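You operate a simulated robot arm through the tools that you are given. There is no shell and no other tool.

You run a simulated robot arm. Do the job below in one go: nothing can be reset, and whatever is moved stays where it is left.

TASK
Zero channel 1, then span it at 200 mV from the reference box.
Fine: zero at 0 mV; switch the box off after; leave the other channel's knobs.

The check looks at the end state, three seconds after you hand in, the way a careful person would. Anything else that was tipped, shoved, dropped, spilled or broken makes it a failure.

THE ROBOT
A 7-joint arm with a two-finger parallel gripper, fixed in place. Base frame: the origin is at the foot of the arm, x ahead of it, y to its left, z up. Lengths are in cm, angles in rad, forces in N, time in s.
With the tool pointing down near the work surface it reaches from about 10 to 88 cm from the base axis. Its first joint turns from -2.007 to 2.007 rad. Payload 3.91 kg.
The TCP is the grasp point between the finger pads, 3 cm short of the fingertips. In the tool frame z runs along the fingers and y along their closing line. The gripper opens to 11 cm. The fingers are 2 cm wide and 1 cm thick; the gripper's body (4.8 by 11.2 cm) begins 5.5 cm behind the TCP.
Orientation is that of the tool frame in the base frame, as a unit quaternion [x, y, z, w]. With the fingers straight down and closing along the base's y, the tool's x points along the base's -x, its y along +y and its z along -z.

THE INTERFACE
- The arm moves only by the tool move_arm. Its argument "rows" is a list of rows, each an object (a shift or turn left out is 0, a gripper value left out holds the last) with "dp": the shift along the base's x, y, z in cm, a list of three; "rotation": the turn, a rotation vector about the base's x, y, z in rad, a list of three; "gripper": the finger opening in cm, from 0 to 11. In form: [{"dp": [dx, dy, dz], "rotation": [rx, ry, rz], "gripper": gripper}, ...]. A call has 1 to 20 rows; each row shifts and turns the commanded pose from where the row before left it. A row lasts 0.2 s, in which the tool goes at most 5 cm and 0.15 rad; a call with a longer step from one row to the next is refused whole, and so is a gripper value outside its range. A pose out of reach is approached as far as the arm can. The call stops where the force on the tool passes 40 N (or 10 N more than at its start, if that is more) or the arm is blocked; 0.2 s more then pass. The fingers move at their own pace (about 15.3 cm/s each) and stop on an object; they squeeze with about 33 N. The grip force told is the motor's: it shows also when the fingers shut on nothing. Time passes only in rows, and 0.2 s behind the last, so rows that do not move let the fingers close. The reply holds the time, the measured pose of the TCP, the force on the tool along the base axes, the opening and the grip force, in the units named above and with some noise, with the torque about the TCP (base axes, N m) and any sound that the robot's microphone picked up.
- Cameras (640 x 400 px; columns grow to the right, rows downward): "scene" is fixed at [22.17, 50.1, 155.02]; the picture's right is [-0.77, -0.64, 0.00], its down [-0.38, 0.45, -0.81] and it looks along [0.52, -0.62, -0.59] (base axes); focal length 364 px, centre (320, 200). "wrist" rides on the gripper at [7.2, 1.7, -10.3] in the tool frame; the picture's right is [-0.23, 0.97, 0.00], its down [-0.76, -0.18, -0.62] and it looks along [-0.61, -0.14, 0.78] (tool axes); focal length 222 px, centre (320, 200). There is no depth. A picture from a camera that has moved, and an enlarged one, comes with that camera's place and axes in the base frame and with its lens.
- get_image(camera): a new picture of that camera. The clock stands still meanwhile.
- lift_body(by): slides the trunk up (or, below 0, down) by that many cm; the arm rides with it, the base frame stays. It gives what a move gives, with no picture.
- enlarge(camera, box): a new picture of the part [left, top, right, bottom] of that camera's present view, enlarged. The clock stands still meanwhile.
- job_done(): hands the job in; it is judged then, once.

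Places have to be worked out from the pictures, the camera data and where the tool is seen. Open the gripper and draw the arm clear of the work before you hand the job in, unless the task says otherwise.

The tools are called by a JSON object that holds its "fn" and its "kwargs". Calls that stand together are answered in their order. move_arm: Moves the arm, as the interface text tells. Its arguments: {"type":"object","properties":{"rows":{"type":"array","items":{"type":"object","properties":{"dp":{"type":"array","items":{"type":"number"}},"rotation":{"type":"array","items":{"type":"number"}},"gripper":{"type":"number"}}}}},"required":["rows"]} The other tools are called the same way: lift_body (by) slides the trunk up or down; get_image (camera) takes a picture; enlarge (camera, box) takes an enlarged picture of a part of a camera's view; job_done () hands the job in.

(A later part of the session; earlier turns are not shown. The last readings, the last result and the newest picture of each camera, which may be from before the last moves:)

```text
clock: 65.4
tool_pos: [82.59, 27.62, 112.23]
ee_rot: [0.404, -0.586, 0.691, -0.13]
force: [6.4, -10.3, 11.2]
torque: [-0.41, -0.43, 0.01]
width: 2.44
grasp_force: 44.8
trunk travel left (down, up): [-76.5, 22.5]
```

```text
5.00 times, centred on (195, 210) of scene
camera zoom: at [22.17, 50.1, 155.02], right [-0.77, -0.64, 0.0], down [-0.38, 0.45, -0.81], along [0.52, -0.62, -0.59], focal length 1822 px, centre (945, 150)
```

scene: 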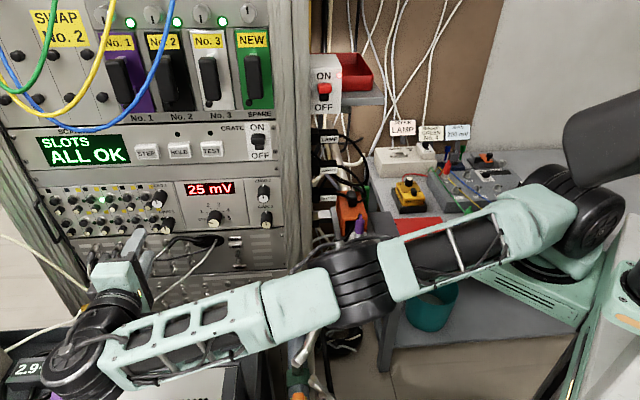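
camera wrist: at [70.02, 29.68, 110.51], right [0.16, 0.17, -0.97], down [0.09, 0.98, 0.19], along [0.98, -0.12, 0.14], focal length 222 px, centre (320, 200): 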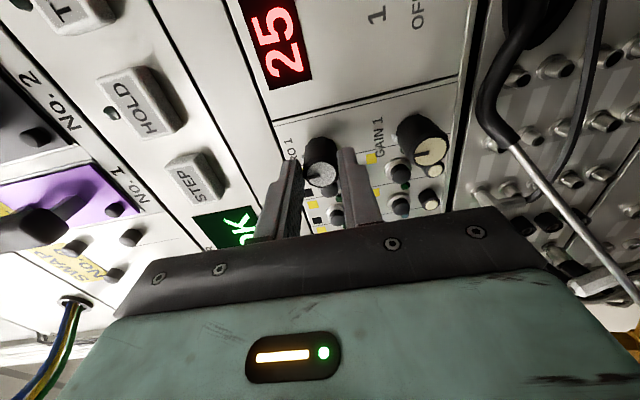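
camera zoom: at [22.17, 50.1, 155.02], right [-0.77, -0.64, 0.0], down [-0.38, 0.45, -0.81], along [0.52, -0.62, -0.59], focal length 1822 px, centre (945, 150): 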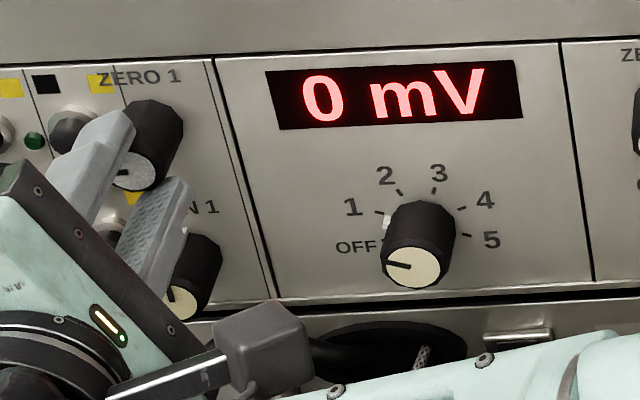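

0 mV reached. Since the readout steps by 5 mV per ~0.3 rad, I go 0.1 rad further to centre in the zero band, then release and re-check.

{"fn": "move_arm", "kwargs": {"rows": [{"rotation": [-0.0707, 0.0707, 0]}, {}, {}, {"gripper": 4.2}, {}, {}, {}]}}

{"fn": "enlarge", "kwargs": {"camera": "scene", "box": [140, 170, 250, 250]}}

{"fn": "enlarge", "kwargs": {"camera": "wrist", "box": [240, 80, 460, 240]}}

```text
clock: 67.0
tool_pos: [82.7, 27.64, 112.15]
ee_rot: [0.432, -0.565, 0.696, -0.095]
force: [-0.4, 0.2, 0.0]
torque: [0.01, 0.0, -0.01]
width: 4.22
grasp_force: 0.0
trunk travel left (down, up): [-76.5, 22.5]
```

```text
5.00 times, centred on (195, 210) of scene
camera zoom: at [22.17, 50.1, 155.02], right [-0.77, -0.64, 0.0], down [-0.38, 0.45, -0.81], along [0.52, -0.62, -0.59], focal length 1822 px, centre (945, 150)
```

zoom: 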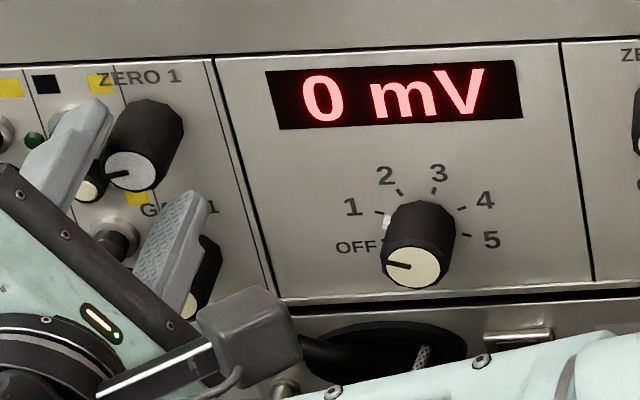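

```text
2.50 times, centred on (350, 160) of wrist
camera zoom: at [70.3, 29.96, 114.46], right [-0.21, -0.19, -0.96], down [0.08, 0.97, -0.22], along [0.97, -0.13, -0.19], focal length 555 px, centre (245, 300)
```

zoom: 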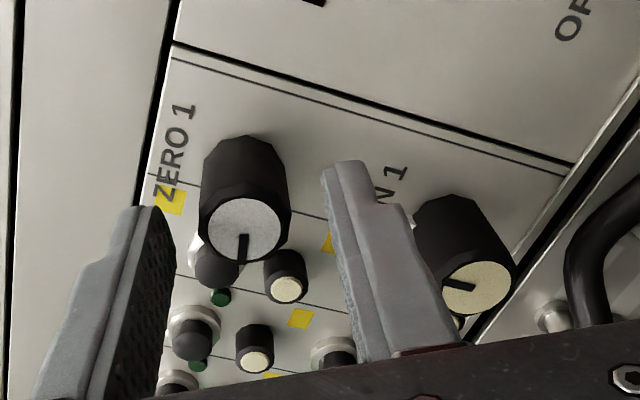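

Zero holds at 0 mV after release. I retract, roll back to vertical closing and return to the safe point in front of the rack's right part.

{"fn": "move_arm", "kwargs": {"rows": [{"dp": [-1.5, 1.5, 0]}, {"dp": [-1.5, 1.5, 0]}, {"dp": [-2.4, 1.4, 0]}, {"dp": [-2.4, 1.0, 0], "rotation": [0.0937, -0.0937, 0]}, {"dp": [-2.4, -1.0, 0], "rotation": [0.0937, -0.0937, 0]}, {"dp": [-2.4, -2.4, 0], "rotation": [0.0937, -0.0937, 0]}, {"dp": [-2.4, -2.4, 0], "rotation": [0.0937, -0.0937, 0]}, {"dp": [-2.4, -2.2, 0]}, {"dp": [-2.4, -0.6, 0]}, {"dp": [-1, -0.5, 0]}, {}]}}

{"fn": "get_image", "kwargs": {"camera": "scene"}}

```text
clock: 69.4
tool_pos: [62.02, 23.56, 112.1]
ee_rot: [-0.268, 0.656, -0.65, 0.274]
force: [1.4, -0.2, -0.2]
torque: [0.03, -0.02, 0.01]
width: 4.21
grasp_force: 0.0
trunk travel left (down, up): [-76.5, 22.5]
```

```text
taken
```

scene: 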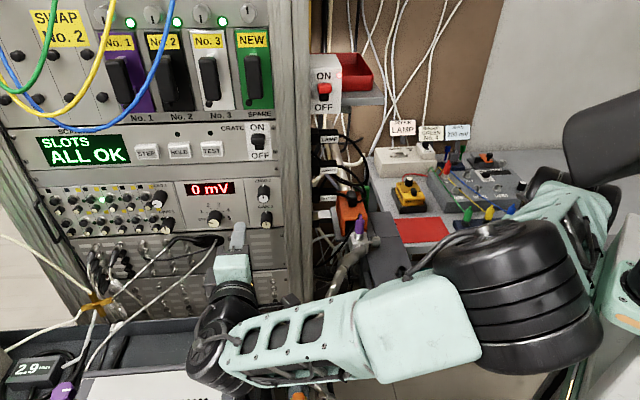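

0 mV on the display. I raise the trunk back in two 8 cm steps with the arm compensating.

{"fn": "lift_body", "kwargs": {"by": 8}}

{"fn": "move_arm", "kwargs": {"rows": [{"dp": [0, 0, -2.5]}, {"dp": [0, 0, -2.5]}, {"dp": [0, 0, -2.5]}, {}]}}

{"fn": "lift_body", "kwargs": {"by": 8}}

```text
clock: 70.6
tool_pos: [61.98, 23.61, 119.94]
ee_rot: [-0.269, 0.657, -0.649, 0.274]
force: [-0.4, -0.8, 0.5]
torque: [0.0, 0.0, 0.0]
width: 4.21
grasp_force: 0.0
trunk travel left (down, up): [-84.5, 14.5]
```

```text
clock: 71.6
tool_pos: [61.73, 23.8, 112.57]
ee_rot: [-0.271, 0.657, -0.647, 0.276]
force: [-0.2, 1.2, -0.2]
torque: [0.01, -0.03, -0.02]
width: 4.17
grasp_force: 0.0
trunk travel left (down, up): [-84.5, 14.5]
```

```text
clock: 72.8
tool_pos: [61.92, 23.85, 120.64]
ee_rot: [-0.271, 0.656, -0.648, 0.276]
force: [-0.5, 0.7, -0.3]
torque: [-0.01, -0.01, 0.0]
width: 4.22
grasp_force: 0.1
trunk travel left (down, up): [-92.5, 6.5]
```

Now tilt the tool down while moving back to the transit point.

{"fn": "move_arm", "kwargs": {"rows": [{"dp": [-0.6, -0.8, 0.1], "rotation": [0.0926, 0.0926, 0]}, {"dp": [-0.6, -0.8, 0.1], "rotation": [0.0926, 0.0926, 0]}, {"dp": [-0.6, -0.8, 0.1], "rotation": [0.0926, 0.0926, 0]}, {"dp": [-0.6, -0.8, 0.1], "rotation": [0.0926, 0.0926, 0]}, {"dp": [-0.6, -0.8, 0.1], "rotation": [0.0926, 0.0926, 0]}, {"dp": [-0.6, -0.8, 0.1], "rotation": [0.0926, 0.0926, 0]}, {"dp": [-0.6, -0.8, 0.1], "rotation": [0.0926, 0.0926, 0]}, {"dp": [-0.6, -0.8, 0.1], "rotation": [0.0926, 0.0926, 0]}, {"dp": [-0.6, -0.8, 0.1], "rotation": [0.0926, 0.0926, 0]}, {"dp": [-0.6, -0.8, 0.1], "rotation": [0.0926, 0.0926, 0]}, {"dp": [-0.6, -0.8, 0.1], "rotation": [0.0926, 0.0926, 0]}, {"dp": [-0.6, -0.8, 0.1], "rotation": [0.0926, 0.0926, 0]}, {}]}}

{"fn": "get_image", "kwargs": {"camera": "scene"}}

```text
clock: 75.6
tool_pos: [54.67, 14.2, 121.96]
ee_rot: [-0.376, 0.926, 0.007, 0.002]
force: [0.8, 0.2, 0.6]
torque: [0.0, 0.0, 0.0]
width: 4.21
grasp_force: 0.0
trunk travel left (down, up): [-92.5, 6.5]
```

```text
taken
```

scene: 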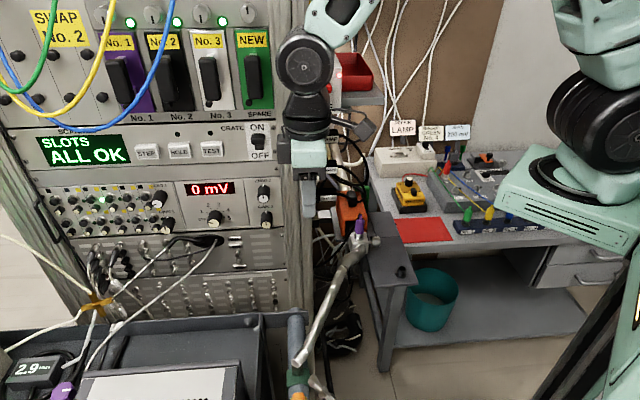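

Transit back to the bench, yawing -1.29 rad, ending above the reference knob.

{"fn": "move_arm", "kwargs": {"rows": [{"dp": [0, -4.3, 0], "rotation": [0, 0, -0.129]}, {"dp": [0, -4.3, 0], "rotation": [0, 0, -0.129]}, {"dp": [0, -4.3, 0], "rotation": [0, 0, -0.129]}, {"dp": [0, -4.3, 0], "rotation": [0, 0, -0.129]}, {"dp": [0, -4.3, 0], "rotation": [0, 0, -0.129]}, {"dp": [0, -4.3, 0], "rotation": [0, 0, -0.129]}, {"dp": [0, -4.3, 0], "rotation": [0, 0, -0.129]}, {"dp": [0, -4.3, 0], "rotation": [0, 0, -0.129]}, {"dp": [0, -4.3, 0], "rotation": [0, 0, -0.129]}, {"dp": [0, -4.3, 0], "rotation": [0, 0, -0.129]}, {"dp": [0, -4.3, 0]}, {"dp": [1.8, -2.8, -3]}, {"dp": [1.8, -2.8, -3]}, {"dp": [1.8, -2.8, -3]}, {"dp": [1.8, -2.8, -3]}, {"dp": [1.8, -2.8, -3]}, {"dp": [1.8, -2.8, -3]}, {"dp": [1.6, -2.6, -3]}, {}]}}

{"fn": "get_image", "kwargs": {"camera": "wrist"}}

{"fn": "enlarge", "kwargs": {"camera": "scene", "box": [370, 110, 450, 220]}}

```text
clock: 79.6
tool_pos: [67.2, -52.63, 100.78]
ee_rot: [0.255, 0.967, 0.004, 0.007]
force: [-0.7, -0.4, -0.6]
torque: [0.01, -0.01, -0.01]
width: 4.18
grasp_force: 0.1
trunk travel left (down, up): [-92.5, 6.5]
```

```text
taken
camera wrist: at [61.55, -47.55, 111.18], right [0.68, 0.74, 0.01], down [0.57, -0.53, 0.63], along [0.47, -0.42, -0.78], focal length 222 px, centre (320, 200)
```

wrist: 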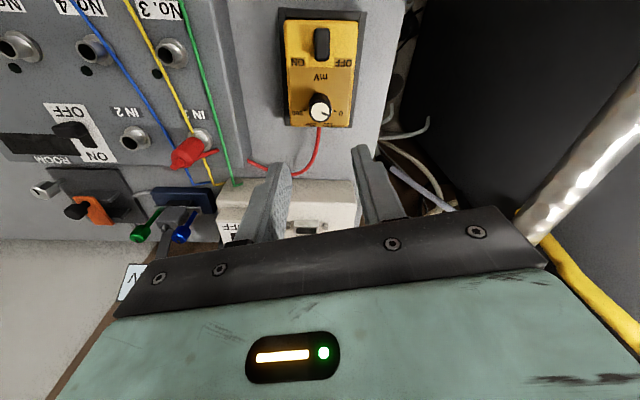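

```text
3.64 times, centred on (410, 165) of scene
camera zoom: at [22.17, 50.1, 155.02], right [-0.77, -0.64, 0.0], down [-0.38, 0.45, -0.81], along [0.52, -0.62, -0.59], focal length 1326 px, centre (-7, 327)
```

zoom: 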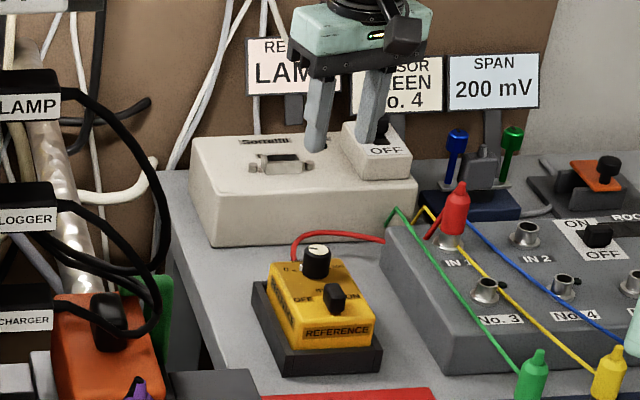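

Good top view of the scale. Enlarging for the tick angles.

{"fn": "enlarge", "kwargs": {"camera": "wrist", "box": [280, 75, 360, 135]}}

{"fn": "enlarge", "kwargs": {"camera": "wrist", "box": [220, 0, 420, 200]}}

```text
6.67 times, centred on (320, 105) of wrist
camera zoom: at [61.55, -47.55, 111.18], right [0.68, 0.74, 0.01], down [0.57, -0.53, 0.63], along [0.47, -0.42, -0.78], focal length 1481 px, centre (320, 833)
```

zoom: 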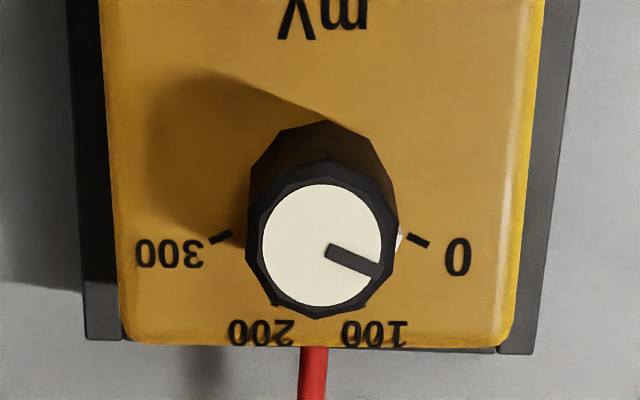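

```text
2.00 times, centred on (320, 100) of wrist
camera zoom: at [61.55, -47.55, 111.18], right [0.68, 0.74, 0.01], down [0.57, -0.53, 0.63], along [0.47, -0.42, -0.78], focal length 444 px, centre (320, 400)
```

zoom: 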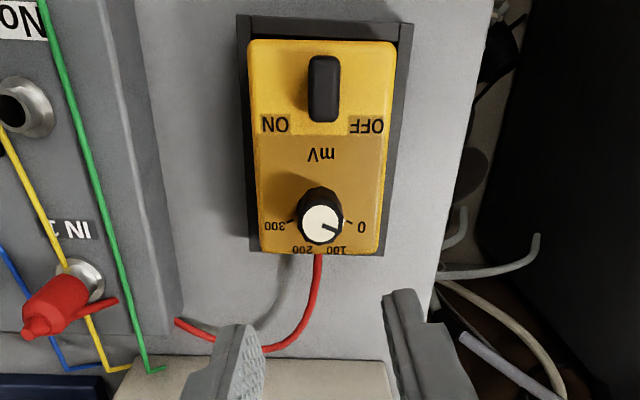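

The scale spans ±52° with ~35° per 100 mV, index on 0; 200 is ~70° clockwise. I descend partway over the knob and check alignment.

{"fn": "move_arm", "kwargs": {"rows": [{"dp": [0.3, -0.1, -2.5], "gripper": 4.2}, {"dp": [0, 0, -2.5]}, {"dp": [0, 0, -2.5]}, {}]}}

{"fn": "get_image", "kwargs": {"camera": "wrist"}}

{"fn": "enlarge", "kwargs": {"camera": "scene", "box": [380, 140, 440, 220]}}

```text
clock: 80.6
tool_pos: [67.58, -52.79, 93.28]
ee_rot: [0.254, 0.967, 0.004, 0.006]
force: [1.3, 0.7, -0.1]
torque: [-0.03, 0.0, 0.0]
width: 4.18
grasp_force: 0.0
trunk travel left (down, up): [-92.5, 6.5]
```

```text
taken
camera wrist: at [61.94, -47.65, 103.63], right [0.68, 0.74, 0.01], down [0.57, -0.53, 0.63], along [0.47, -0.42, -0.78], focal length 222 px, centre (320, 200)
```

wrist: 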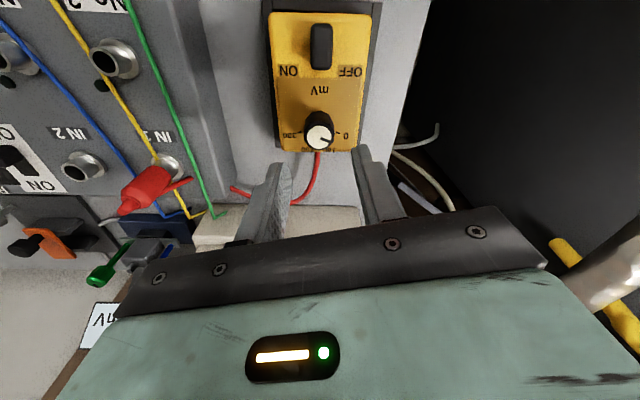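

```text
5.00 times, centred on (410, 180) of scene
camera zoom: at [22.17, 50.1, 155.02], right [-0.77, -0.64, 0.0], down [-0.38, 0.45, -0.81], along [0.52, -0.62, -0.59], focal length 1822 px, centre (-130, 300)
```

zoom: 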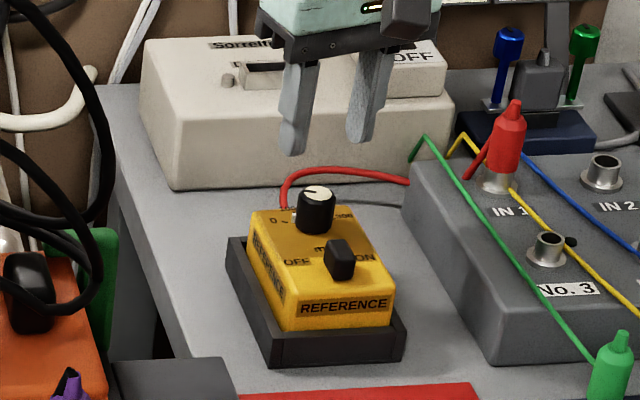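

Aligned (knob ≈[67.6,-52.65]). I descend 5.3 cm and grip it.

{"fn": "move_arm", "kwargs": {"rows": [{"dp": [0, 0.1, -2]}, {"dp": [0, 0, -2]}, {"dp": [0, 0, -1.3]}, {}, {"gripper": 1.5}, {}, {}]}}

{"fn": "get_image", "kwargs": {"camera": "wrist"}}

{"fn": "enlarge", "kwargs": {"camera": "scene", "box": [380, 140, 440, 220]}}

```text
clock: 82.2
tool_pos: [67.35, -52.54, 87.99]
ee_rot: [0.255, 0.967, 0.004, 0.006]
force: [1.7, -2.5, 0.6]
torque: [-0.3, 0.05, -0.02]
width: 2.36
grasp_force: 33.1
trunk travel left (down, up): [-92.5, 6.5]
```

```text
taken
camera wrist: at [61.82, -47.46, 98.39], right [0.68, 0.74, 0.01], down [0.57, -0.53, 0.63], along [0.47, -0.42, -0.78], focal length 222 px, centre (320, 200)
```

wrist: 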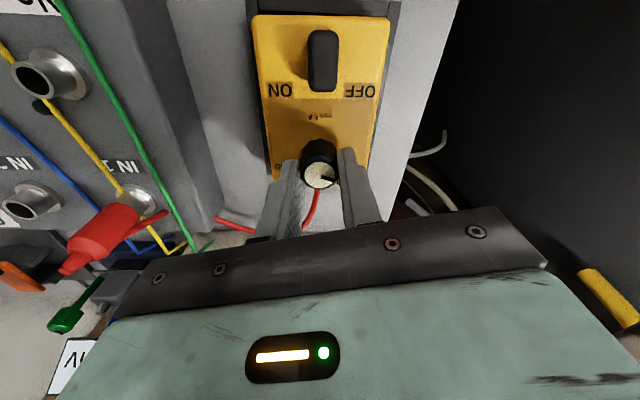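

```text
5.00 times, centred on (410, 180) of scene
camera zoom: at [22.17, 50.1, 155.02], right [-0.77, -0.64, 0.0], down [-0.38, 0.45, -0.81], along [0.52, -0.62, -0.59], focal length 1822 px, centre (-130, 300)
```

zoom: 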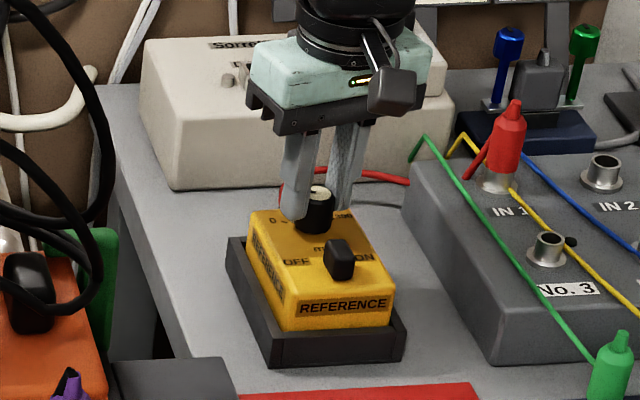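

Gripped. I turn clockwise (about -z) 0.56 rad and check the box and display.

{"fn": "move_arm", "kwargs": {"rows": [{"rotation": [0, 0, -0.14]}, {"rotation": [0, 0, -0.14]}, {"rotation": [0, 0, -0.14]}, {"rotation": [0, 0, -0.14]}, {}, {}]}}

{"fn": "enlarge", "kwargs": {"camera": "scene", "box": [380, 140, 440, 220]}}

{"fn": "enlarge", "kwargs": {"camera": "scene", "box": [140, 170, 250, 250]}}

{"fn": "get_image", "kwargs": {"camera": "wrist"}}

```text
clock: 83.6
tool_pos: [67.49, -52.64, 88.06]
ee_rot: [0.513, 0.859, 0.002, 0.007]
force: [1.7, -5.6, 2.4]
torque: [-0.29, 0.21, -0.01]
width: 2.35
grasp_force: 32.8
trunk travel left (down, up): [-92.5, 6.5]
```

```text
5.00 times, centred on (410, 180) of scene
camera zoom: at [22.17, 50.1, 155.02], right [-0.77, -0.64, 0.0], down [-0.38, 0.45, -0.81], along [0.52, -0.62, -0.59], focal length 1822 px, centre (-130, 300)
```

zoom: 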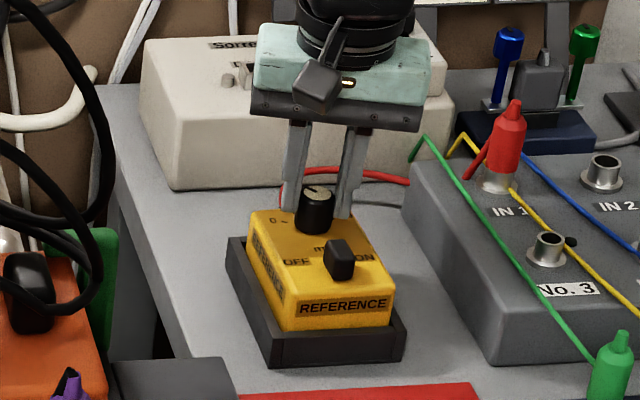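

```text
5.00 times, centred on (195, 210) of scene
camera zoom: at [22.17, 50.1, 155.02], right [-0.77, -0.64, 0.0], down [-0.38, 0.45, -0.81], along [0.52, -0.62, -0.59], focal length 1822 px, centre (945, 150)
```

zoom: 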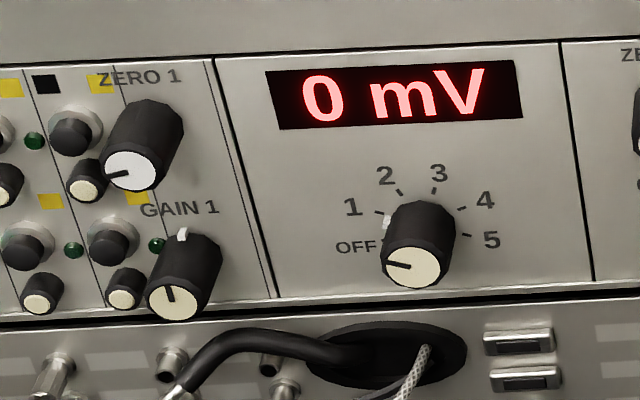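

```text
taken
camera wrist: at [65.29, -45.26, 98.4], right [0.96, 0.26, 0.01], down [0.2, -0.75, 0.63], along [0.17, -0.6, -0.78], focal length 222 px, centre (320, 200)
```

wrist: 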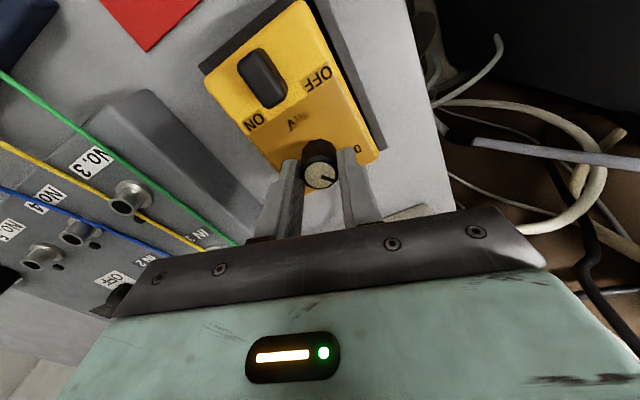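

The knob turned ~32° without moving the box; display still 0 (may be lag or detent). I wait and continue to ~68°.

{"fn": "move_arm", "kwargs": {"rows": [{"rotation": [0, 0, -0.13]}, {"rotation": [0, 0, -0.13]}, {"rotation": [0, 0, -0.13]}, {"rotation": [0, 0, -0.13]}, {"rotation": [0, 0, -0.12]}, {}, {}, {}, {}]}}

{"fn": "enlarge", "kwargs": {"camera": "scene", "box": [380, 140, 440, 220]}}

{"fn": "enlarge", "kwargs": {"camera": "scene", "box": [140, 170, 250, 250]}}

```text
clock: 85.6
tool_pos: [67.37, -52.48, 88.04]
ee_rot: [0.756, 0.654, 0.002, 0.006]
force: [0.7, -2.0, 0.6]
torque: [-0.09, -0.04, 0.01]
width: 2.38
grasp_force: 33.2
trunk travel left (down, up): [-92.5, 6.5]
```

```text
5.00 times, centred on (410, 180) of scene
camera zoom: at [22.17, 50.1, 155.02], right [-0.77, -0.64, 0.0], down [-0.38, 0.45, -0.81], along [0.52, -0.62, -0.59], focal length 1822 px, centre (-130, 300)
```

zoom: 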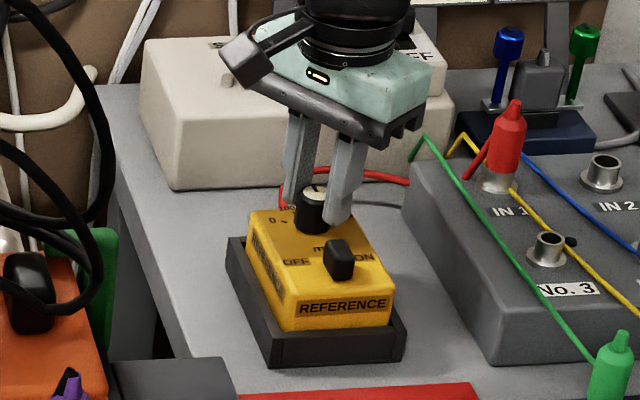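

```text
5.00 times, centred on (195, 210) of scene
camera zoom: at [22.17, 50.1, 155.02], right [-0.77, -0.64, 0.0], down [-0.38, 0.45, -0.81], along [0.52, -0.62, -0.59], focal length 1822 px, centre (945, 150)
```

zoom: 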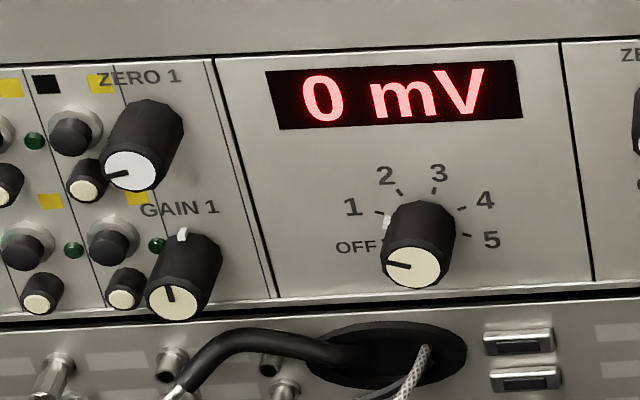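

Display still 0 mV although the knob seems to have turned. I release, lift, and inspect the box.

{"fn": "move_arm", "kwargs": {"rows": [{"gripper": 4.2}, {}, {"dp": [0, 0, 2]}, {"dp": [0, 0, 3]}, {"dp": [0, 0.5, 4], "rotation": [0, 0, 0.13]}, {"dp": [0, 0.5, 4], "rotation": [0, 0, 0.13]}, {"rotation": [0, 0, 0.13]}, {"rotation": [0, 0, 0.13]}, {"rotation": [0, 0, 0.13]}, {"rotation": [0, 0, 0.13]}, {"rotation": [0, 0, 0.13]}, {"rotation": [0, 0, 0.13]}, {"rotation": [0, 0, 0.13]}, {}]}}

{"fn": "enlarge", "kwargs": {"camera": "wrist", "box": [280, 60, 380, 150]}}

{"fn": "get_image", "kwargs": {"camera": "wrist"}}

{"fn": "enlarge", "kwargs": {"camera": "scene", "box": [380, 165, 440, 220]}}

{"fn": "enlarge", "kwargs": {"camera": "scene", "box": [420, 130, 540, 230]}}

{"fn": "enlarge", "kwargs": {"camera": "scene", "box": [140, 170, 250, 250]}}

```text
clock: 88.6
tool_pos: [67.26, -51.44, 101.06]
ee_rot: [0.269, 0.963, 0.004, 0.006]
force: [-0.6, -0.2, 0.5]
torque: [0.06, 0.0, -0.01]
width: 4.21
grasp_force: 0.0
trunk travel left (down, up): [-92.5, 6.5]
```

```text
4.44 times, centred on (330, 105) of wrist
camera zoom: at [61.94, -46.27, 111.39], right [0.7, 0.72, 0.01], down [0.55, -0.55, 0.63], along [0.46, -0.43, -0.78], focal length 987 px, centre (276, 622)
```

zoom: 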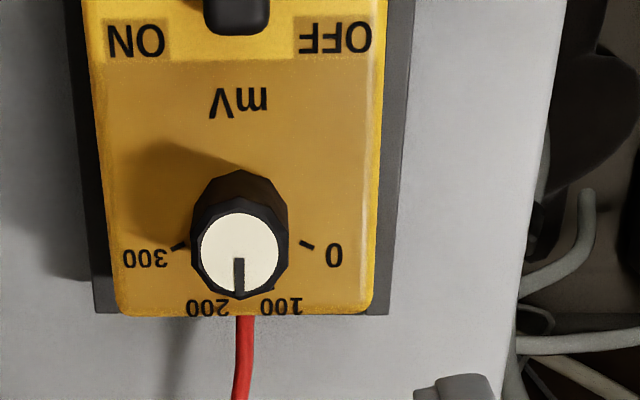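

```text
taken
camera wrist: at [61.94, -46.27, 111.39], right [0.7, 0.72, 0.01], down [0.55, -0.55, 0.63], along [0.46, -0.43, -0.78], focal length 222 px, centre (320, 200)
```

wrist: 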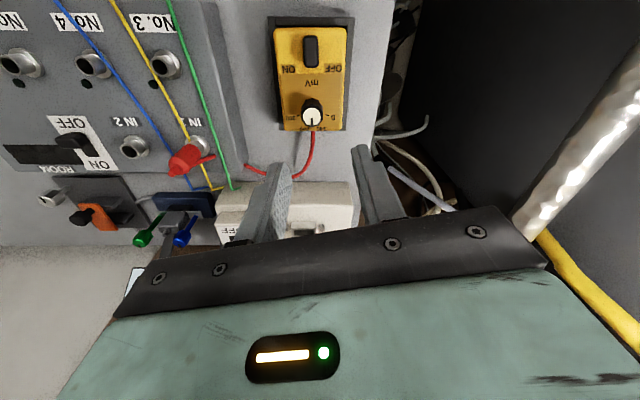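

```text
7.27 times, centred on (410, 192) of scene
camera zoom: at [22.17, 50.1, 155.02], right [-0.77, -0.64, 0.0], down [-0.38, 0.45, -0.81], along [0.52, -0.62, -0.59], focal length 2651 px, centre (-334, 254)
```

zoom: 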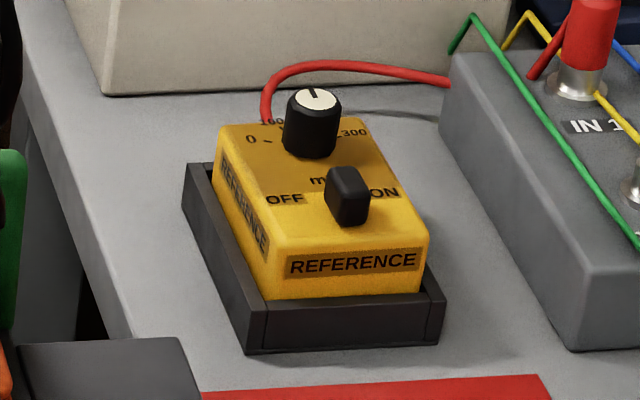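

```text
4.00 times, centred on (480, 180) of scene
camera zoom: at [22.17, 50.1, 155.02], right [-0.77, -0.64, 0.0], down [-0.38, 0.45, -0.81], along [0.52, -0.62, -0.59], focal length 1458 px, centre (-320, 280)
```

zoom: 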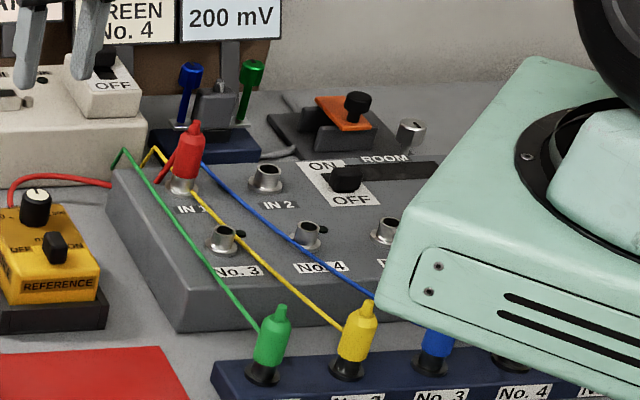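

```text
5.00 times, centred on (195, 210) of scene
camera zoom: at [22.17, 50.1, 155.02], right [-0.77, -0.64, 0.0], down [-0.38, 0.45, -0.81], along [0.52, -0.62, -0.59], focal length 1822 px, centre (945, 150)
```

zoom: 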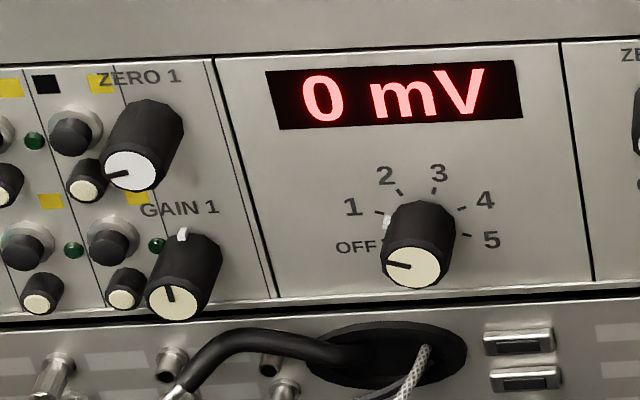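

No signal arrives although the box is on. The gray input box (IN 1…) has its own ON/OFF switch, so I take a closer look at it and at the red plug.

{"fn": "enlarge", "kwargs": {"camera": "wrist", "box": [0, 90, 140, 230]}}

{"fn": "enlarge", "kwargs": {"camera": "wrist", "box": [110, 100, 260, 220]}}

{"fn": "enlarge", "kwargs": {"camera": "scene", "box": [480, 140, 540, 200]}}

{"fn": "enlarge", "kwargs": {"camera": "scene", "box": [435, 145, 485, 195]}}

```text
2.86 times, centred on (70, 160) of wrist
camera zoom: at [61.94, -46.27, 111.39], right [0.7, 0.72, 0.01], down [0.55, -0.55, 0.63], along [0.46, -0.43, -0.78], focal length 635 px, centre (1034, 314)
```

zoom: 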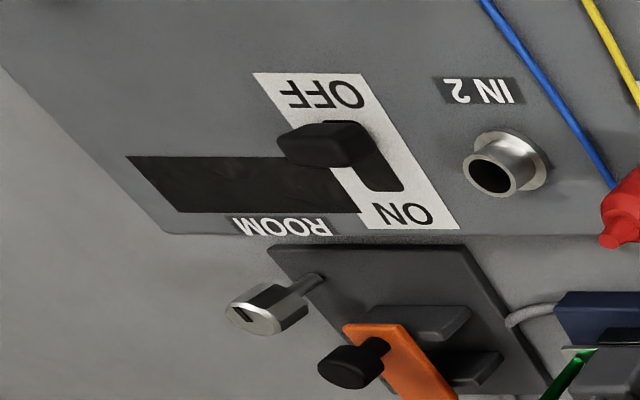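

```text
3.33 times, centred on (185, 160) of wrist
camera zoom: at [61.94, -46.27, 111.39], right [0.7, 0.72, 0.01], down [0.55, -0.55, 0.63], along [0.46, -0.43, -0.78], focal length 740 px, centre (770, 333)
```

zoom: 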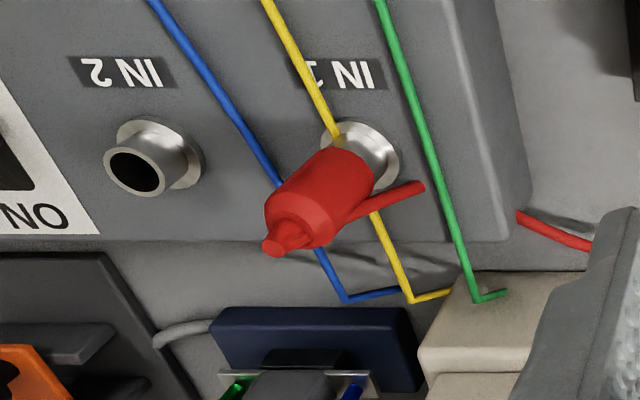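

```text
6.67 times, centred on (510, 170) of scene
camera zoom: at [22.17, 50.1, 155.02], right [-0.77, -0.64, 0.0], down [-0.38, 0.45, -0.81], along [0.52, -0.62, -0.59], focal length 2430 px, centre (-947, 400)
```

zoom: 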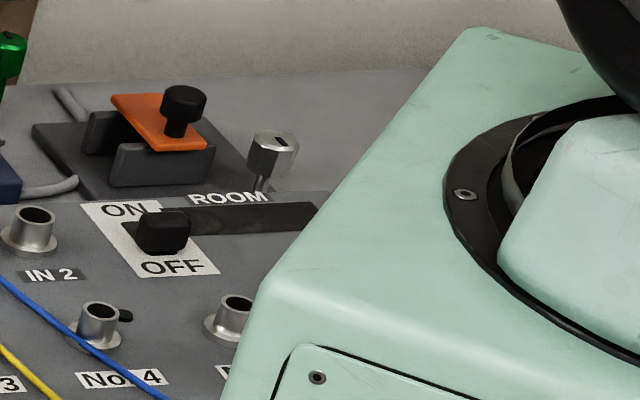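

```text
8.00 times, centred on (460, 170) of scene
camera zoom: at [22.17, 50.1, 155.02], right [-0.77, -0.64, 0.0], down [-0.38, 0.45, -0.81], along [0.52, -0.62, -0.59], focal length 2916 px, centre (-800, 440)
```

zoom: 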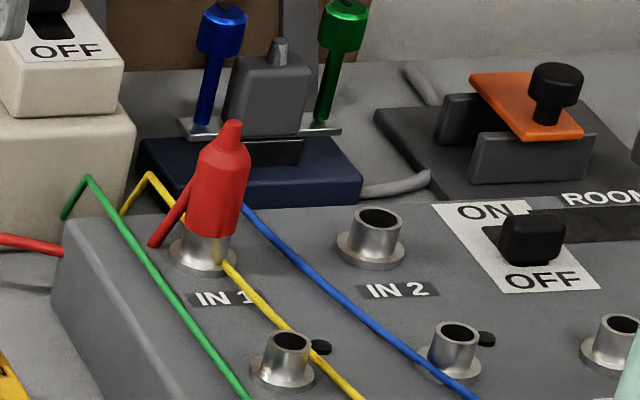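

The gray input box's lever sits at its OFF end and its display strip is dark, so IN 1 is likely dead until it's powered. Its lever tip is ≈[48.5,-77,84.4]; I move above it with the tool tilted outward for a closer look.

{"fn": "move_arm", "kwargs": {"rows": [{"dp": [-3, -2.8, 0.4], "rotation": [0, 0, -0.118], "gripper": 0}, {"dp": [-3, -2.8, 0.4], "rotation": [0, 0, -0.118]}, {"dp": [-3, -2.8, 0.4], "rotation": [0, 0, -0.118]}, {"dp": [-3, -2.8, 0.4], "rotation": [0, 0, -0.118]}, {"dp": [-3, -2.8, 0], "rotation": [-0.106, -0.066, 0]}, {"dp": [-3, -2.8, 0], "rotation": [-0.106, -0.066, 0]}, {"dp": [-2, -0.5, 0], "rotation": [-0.106, -0.066, 0]}, {"rotation": [-0.106, -0.066, 0]}, {}]}}

{"fn": "get_image", "kwargs": {"camera": "wrist"}}

{"fn": "get_image", "kwargs": {"camera": "scene"}}

```text
clock: 90.6
tool_pos: [47.14, -68.94, 102.72]
ee_rot: [0.469, 0.847, -0.115, 0.223]
force: [0.2, 0.2, 0.7]
torque: [-0.06, -0.06, 0.0]
width: 0.02
grasp_force: 32.8
trunk travel left (down, up): [-92.5, 6.5]
```

```text
taken
camera wrist: at [42.6, -58.17, 108.26], right [0.93, 0.35, 0.12], down [0.03, -0.41, 0.91], along [0.37, -0.84, -0.39], focal length 222 px, centre (320, 200)
```

wrist: 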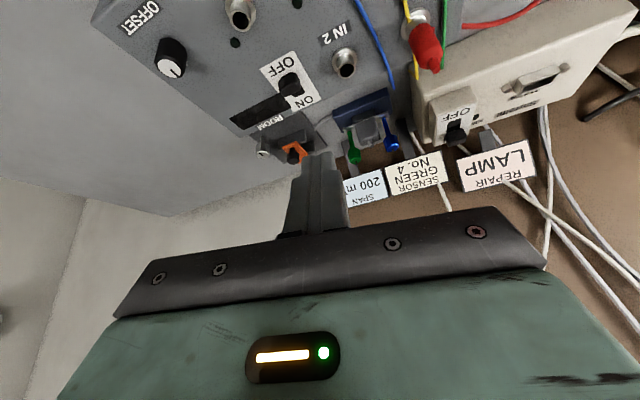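

```text
taken
```

scene: 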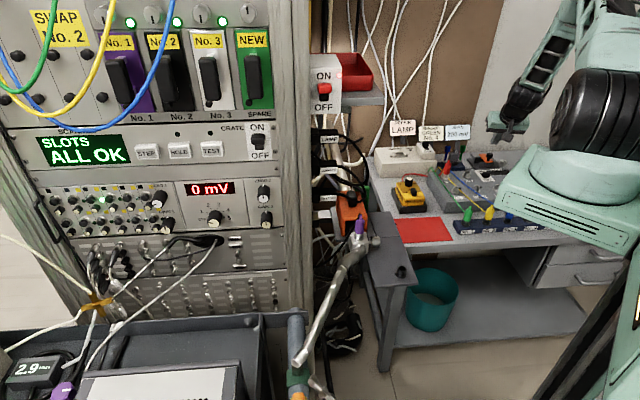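

Enlarging the switch area.

{"fn": "enlarge", "kwargs": {"camera": "wrist", "box": [210, 20, 370, 180]}}

{"fn": "enlarge", "kwargs": {"camera": "scene", "box": [460, 95, 540, 200]}}

```text
2.50 times, centred on (290, 100) of wrist
camera zoom: at [42.6, -58.17, 108.26], right [0.93, 0.35, 0.12], down [0.03, -0.41, 0.91], along [0.37, -0.84, -0.39], focal length 555 px, centre (395, 450)
```

zoom: 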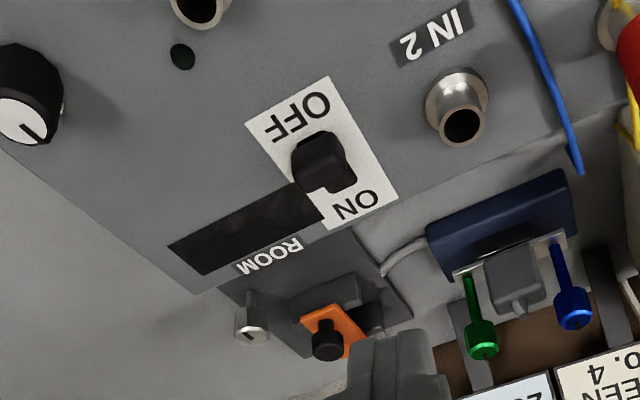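

```text
3.81 times, centred on (500, 148) of scene
camera zoom: at [22.17, 50.1, 155.02], right [-0.77, -0.64, 0.0], down [-0.38, 0.45, -0.81], along [0.52, -0.62, -0.59], focal length 1389 px, centre (-366, 400)
```

zoom: 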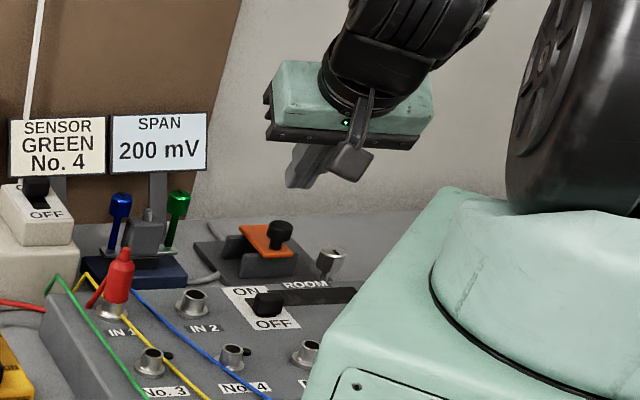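

The gray box is square to the rack frame, so OFF→ON is along (0.707,-0.707). I descend most of the way to a spot just in front (OFF side) of the lever.

{"fn": "move_arm", "kwargs": {"rows": [{"dp": [-0.25, -1.2, -4]}, {"dp": [-0.25, -1.2, -4]}, {"dp": [-0.25, -1.1, -4]}, {}]}}

{"fn": "get_image", "kwargs": {"camera": "wrist"}}

{"fn": "enlarge", "kwargs": {"camera": "scene", "box": [440, 110, 540, 210]}}

```text
clock: 91.6
tool_pos: [46.56, -72.13, 90.62]
ee_rot: [0.47, 0.846, -0.116, 0.223]
force: [0.3, 0.0, -1.0]
torque: [-0.01, -0.03, 0.01]
width: 0.0
grasp_force: 32.6
trunk travel left (down, up): [-92.5, 6.5]
```

```text
taken
camera wrist: at [41.92, -61.6, 96.14], right [0.93, 0.35, 0.12], down [0.03, -0.41, 0.91], along [0.37, -0.84, -0.39], focal length 222 px, centre (320, 200)
```

wrist: 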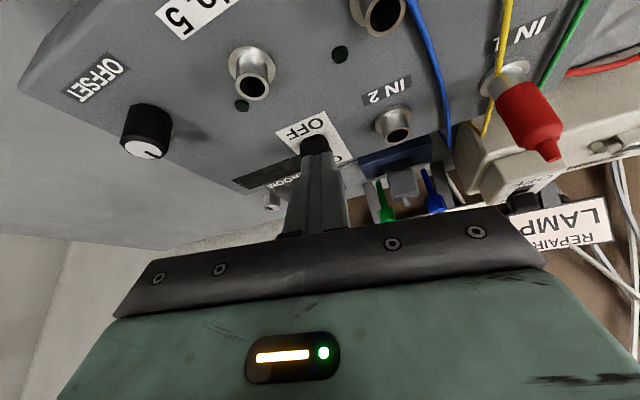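

```text
4.00 times, centred on (490, 160) of scene
camera zoom: at [22.17, 50.1, 155.02], right [-0.77, -0.64, 0.0], down [-0.38, 0.45, -0.81], along [0.52, -0.62, -0.59], focal length 1458 px, centre (-360, 360)
```

zoom: 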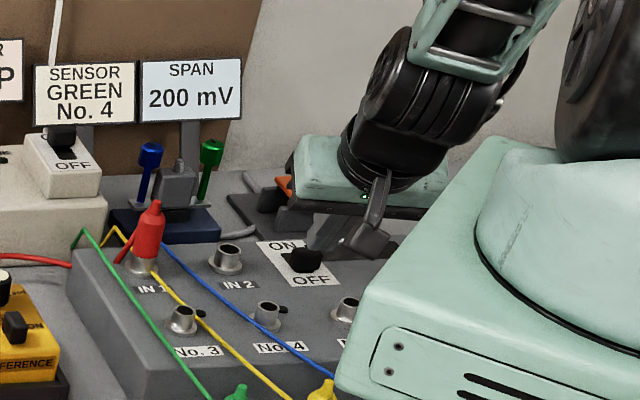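

The lever's exact height is uncertain (~81–84), so I descend carefully in front of it in small steps watching the force.

{"fn": "move_arm", "kwargs": {"rows": [{"dp": [-0.1, -0.8, -2.0]}, {"dp": [0, -0.3, -1.2]}, {}]}}

{"fn": "enlarge", "kwargs": {"camera": "scene", "box": [480, 150, 520, 190]}}

{"fn": "enlarge", "kwargs": {"camera": "wrist", "box": [240, 80, 400, 220]}}

```text
clock: 92.4
tool_pos: [46.49, -73.38, 87.42]
ee_rot: [0.47, 0.846, -0.118, 0.223]
force: [-0.1, -0.3, 0.6]
torque: [0.0, -0.02, 0.03]
width: 0.0
grasp_force: 32.8
trunk travel left (down, up): [-92.5, 6.5]
```

```text
10.00 times, centred on (500, 170) of scene
camera zoom: at [22.17, 50.1, 155.02], right [-0.77, -0.64, 0.0], down [-0.38, 0.45, -0.81], along [0.52, -0.62, -0.59], focal length 3645 px, centre (-1480, 500)
```

zoom: 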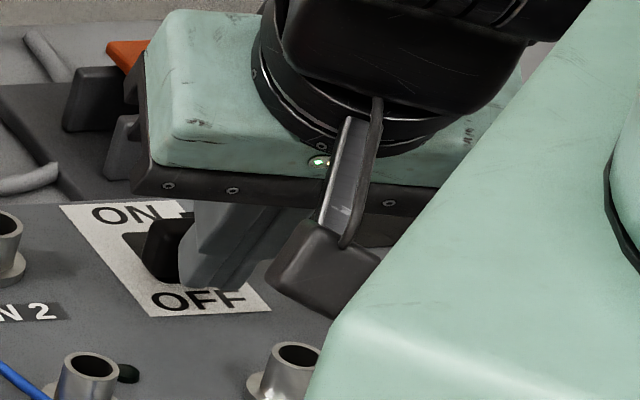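

```text
2.86 times, centred on (320, 150) of wrist
camera zoom: at [41.84, -62.84, 92.98], right [0.93, 0.35, 0.12], down [0.03, -0.41, 0.91], along [0.37, -0.84, -0.39], focal length 635 px, centre (320, 343)
```

zoom: 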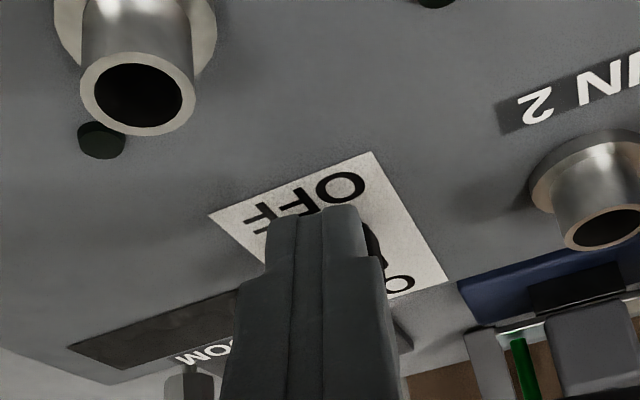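

The finger is ~1.4 cm to the right of the lever. I back off toward the front, shift left, and re-check.

{"fn": "move_arm", "kwargs": {"rows": [{"dp": [-1.1, 1.1, 0.2]}, {"dp": [0.95, 0.95, 0]}, {}]}}

{"fn": "enlarge", "kwargs": {"camera": "scene", "box": [480, 150, 520, 190]}}

{"fn": "enlarge", "kwargs": {"camera": "wrist", "box": [240, 80, 400, 220]}}

```text
clock: 93.2
tool_pos: [46.36, -71.44, 87.7]
ee_rot: [0.47, 0.846, -0.116, 0.223]
force: [0.1, -0.7, -0.3]
torque: [-0.01, 0.02, -0.01]
width: 0.01
grasp_force: 33.6
trunk travel left (down, up): [-92.5, 6.5]
```

```text
10.00 times, centred on (500, 170) of scene
camera zoom: at [22.17, 50.1, 155.02], right [-0.77, -0.64, 0.0], down [-0.38, 0.45, -0.81], along [0.52, -0.62, -0.59], focal length 3645 px, centre (-1480, 500)
```

zoom: 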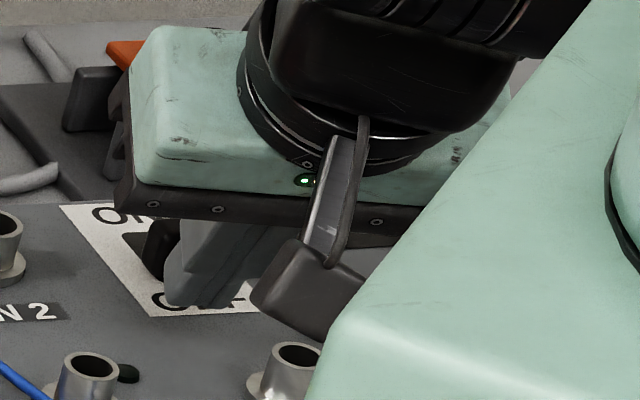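

```text
2.86 times, centred on (320, 150) of wrist
camera zoom: at [41.68, -60.76, 93.28], right [0.93, 0.35, 0.12], down [0.03, -0.41, 0.91], along [0.37, -0.84, -0.39], focal length 635 px, centre (320, 343)
```

zoom: 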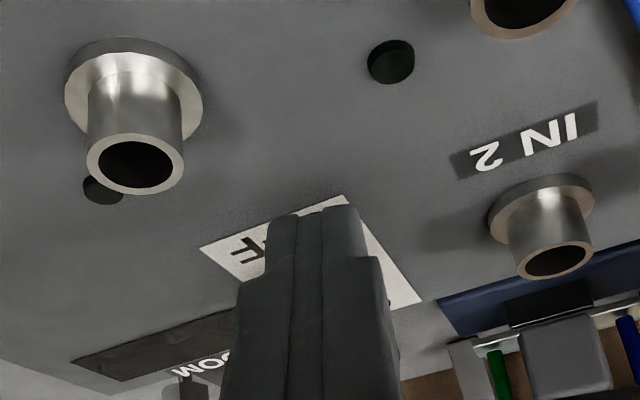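

Shift left ~0.9 cm more and lower gently by 0.9 cm, watching force.

{"fn": "move_arm", "kwargs": {"rows": [{"dp": [0.6, 0.6, 0]}, {"dp": [0, 0, -0.3]}, {"dp": [0, 0, -0.3]}, {"dp": [0, 0, -0.3]}, {}]}}

{"fn": "enlarge", "kwargs": {"camera": "scene", "box": [480, 150, 520, 190]}}

{"fn": "enlarge", "kwargs": {"camera": "wrist", "box": [240, 80, 400, 220]}}

```text
clock: 94.4
tool_pos: [46.88, -70.64, 86.86]
ee_rot: [0.47, 0.846, -0.116, 0.223]
force: [-0.5, 0.1, 0.1]
torque: [0.02, 0.05, 0.0]
width: 0.0
grasp_force: 32.6
trunk travel left (down, up): [-92.5, 6.5]
```

```text
10.00 times, centred on (500, 170) of scene
camera zoom: at [22.17, 50.1, 155.02], right [-0.77, -0.64, 0.0], down [-0.38, 0.45, -0.81], along [0.52, -0.62, -0.59], focal length 3645 px, centre (-1480, 500)
```

zoom: 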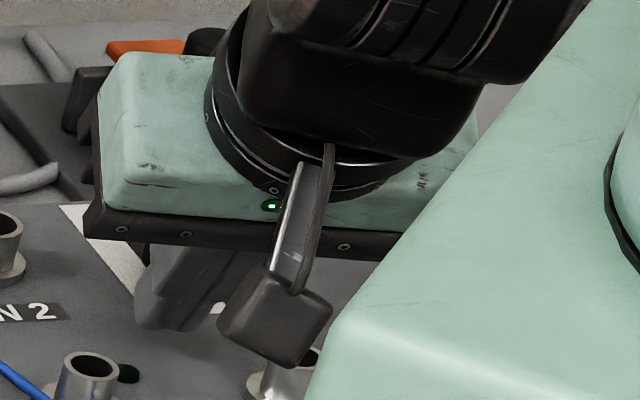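

```text
2.86 times, centred on (320, 150) of wrist
camera zoom: at [42.27, -60.14, 92.37], right [0.93, 0.35, 0.12], down [0.03, -0.41, 0.91], along [0.37, -0.84, -0.39], focal length 635 px, centre (320, 343)
```

zoom: 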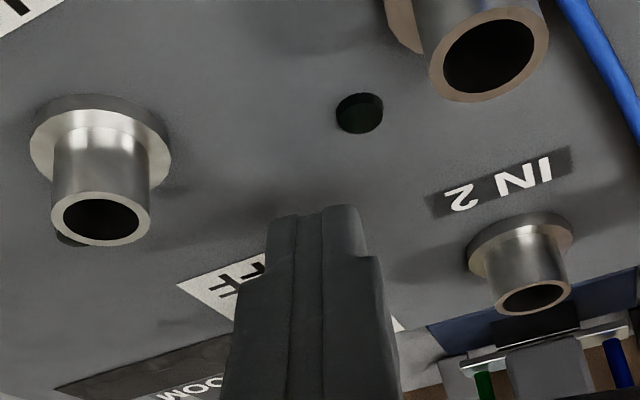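

No contact yet. I lower a bit more in very small steps to find the surface.

{"fn": "move_arm", "kwargs": {"rows": [{"dp": [0, 0, -0.15]}, {"dp": [0, 0, -0.15]}, {"dp": [0, 0, -0.15]}, {"dp": [0, 0, -0.15]}, {}]}}

{"fn": "enlarge", "kwargs": {"camera": "wrist", "box": [270, 120, 370, 200]}}

```text
clock: 95.6
tool_pos: [46.97, -70.78, 86.13]
ee_rot: [0.47, 0.846, -0.118, 0.222]
force: [0.2, -0.5, -0.4]
torque: [0.01, 0.02, 0.02]
width: 0.0
grasp_force: 32.6
trunk travel left (down, up): [-92.5, 6.5]
```

```text
5.00 times, centred on (320, 160) of wrist
camera zoom: at [42.28, -60.15, 91.75], right [0.93, 0.35, 0.12], down [0.03, -0.41, 0.91], along [0.37, -0.84, -0.39], focal length 1111 px, centre (320, 400)
```

zoom: 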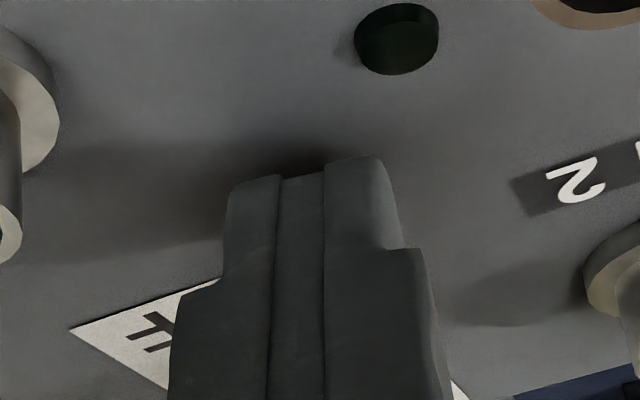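

Tip at z≈83.5, just above the surface. Now I push along (0.707,-0.707) in steps.

{"fn": "move_arm", "kwargs": {"rows": [{"dp": [0.5, -0.5, 0]}, {"dp": [0.5, -0.5, 0]}, {"dp": [0.5, -0.5, 0]}, {"dp": [0.35, -0.35, 0]}, {}]}}

{"fn": "enlarge", "kwargs": {"camera": "scene", "box": [480, 150, 520, 190]}}

{"fn": "enlarge", "kwargs": {"camera": "wrist", "box": [240, 80, 400, 220]}}

```text
clock: 96.8
tool_pos: [48.83, -72.68, 86.08]
ee_rot: [0.47, 0.846, -0.116, 0.223]
force: [0.3, 0.6, 0.1]
torque: [-0.03, -0.02, -0.02]
width: 0.0
grasp_force: 32.8
trunk travel left (down, up): [-92.5, 6.5]
```

```text
10.00 times, centred on (500, 170) of scene
camera zoom: at [22.17, 50.1, 155.02], right [-0.77, -0.64, 0.0], down [-0.38, 0.45, -0.81], along [0.52, -0.62, -0.59], focal length 3645 px, centre (-1480, 500)
```

zoom: 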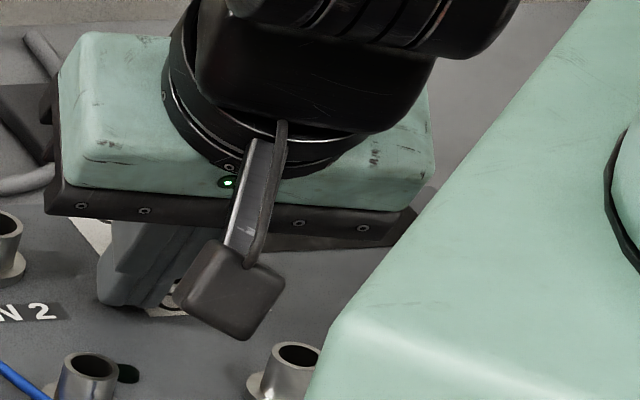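

```text
2.86 times, centred on (320, 150) of wrist
camera zoom: at [44.16, -61.99, 91.69], right [0.93, 0.35, 0.12], down [0.03, -0.41, 0.91], along [0.37, -0.84, -0.39], focal length 635 px, centre (320, 343)
```

zoom: 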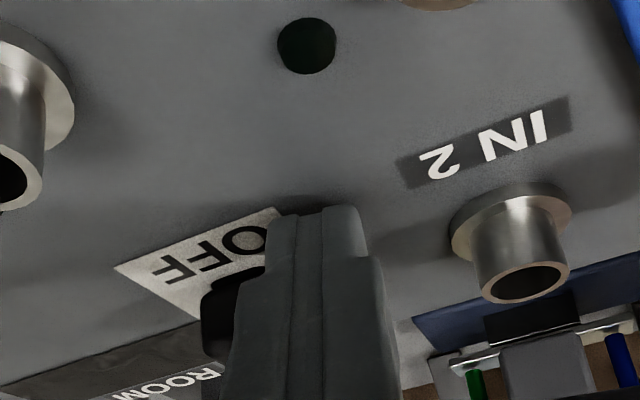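

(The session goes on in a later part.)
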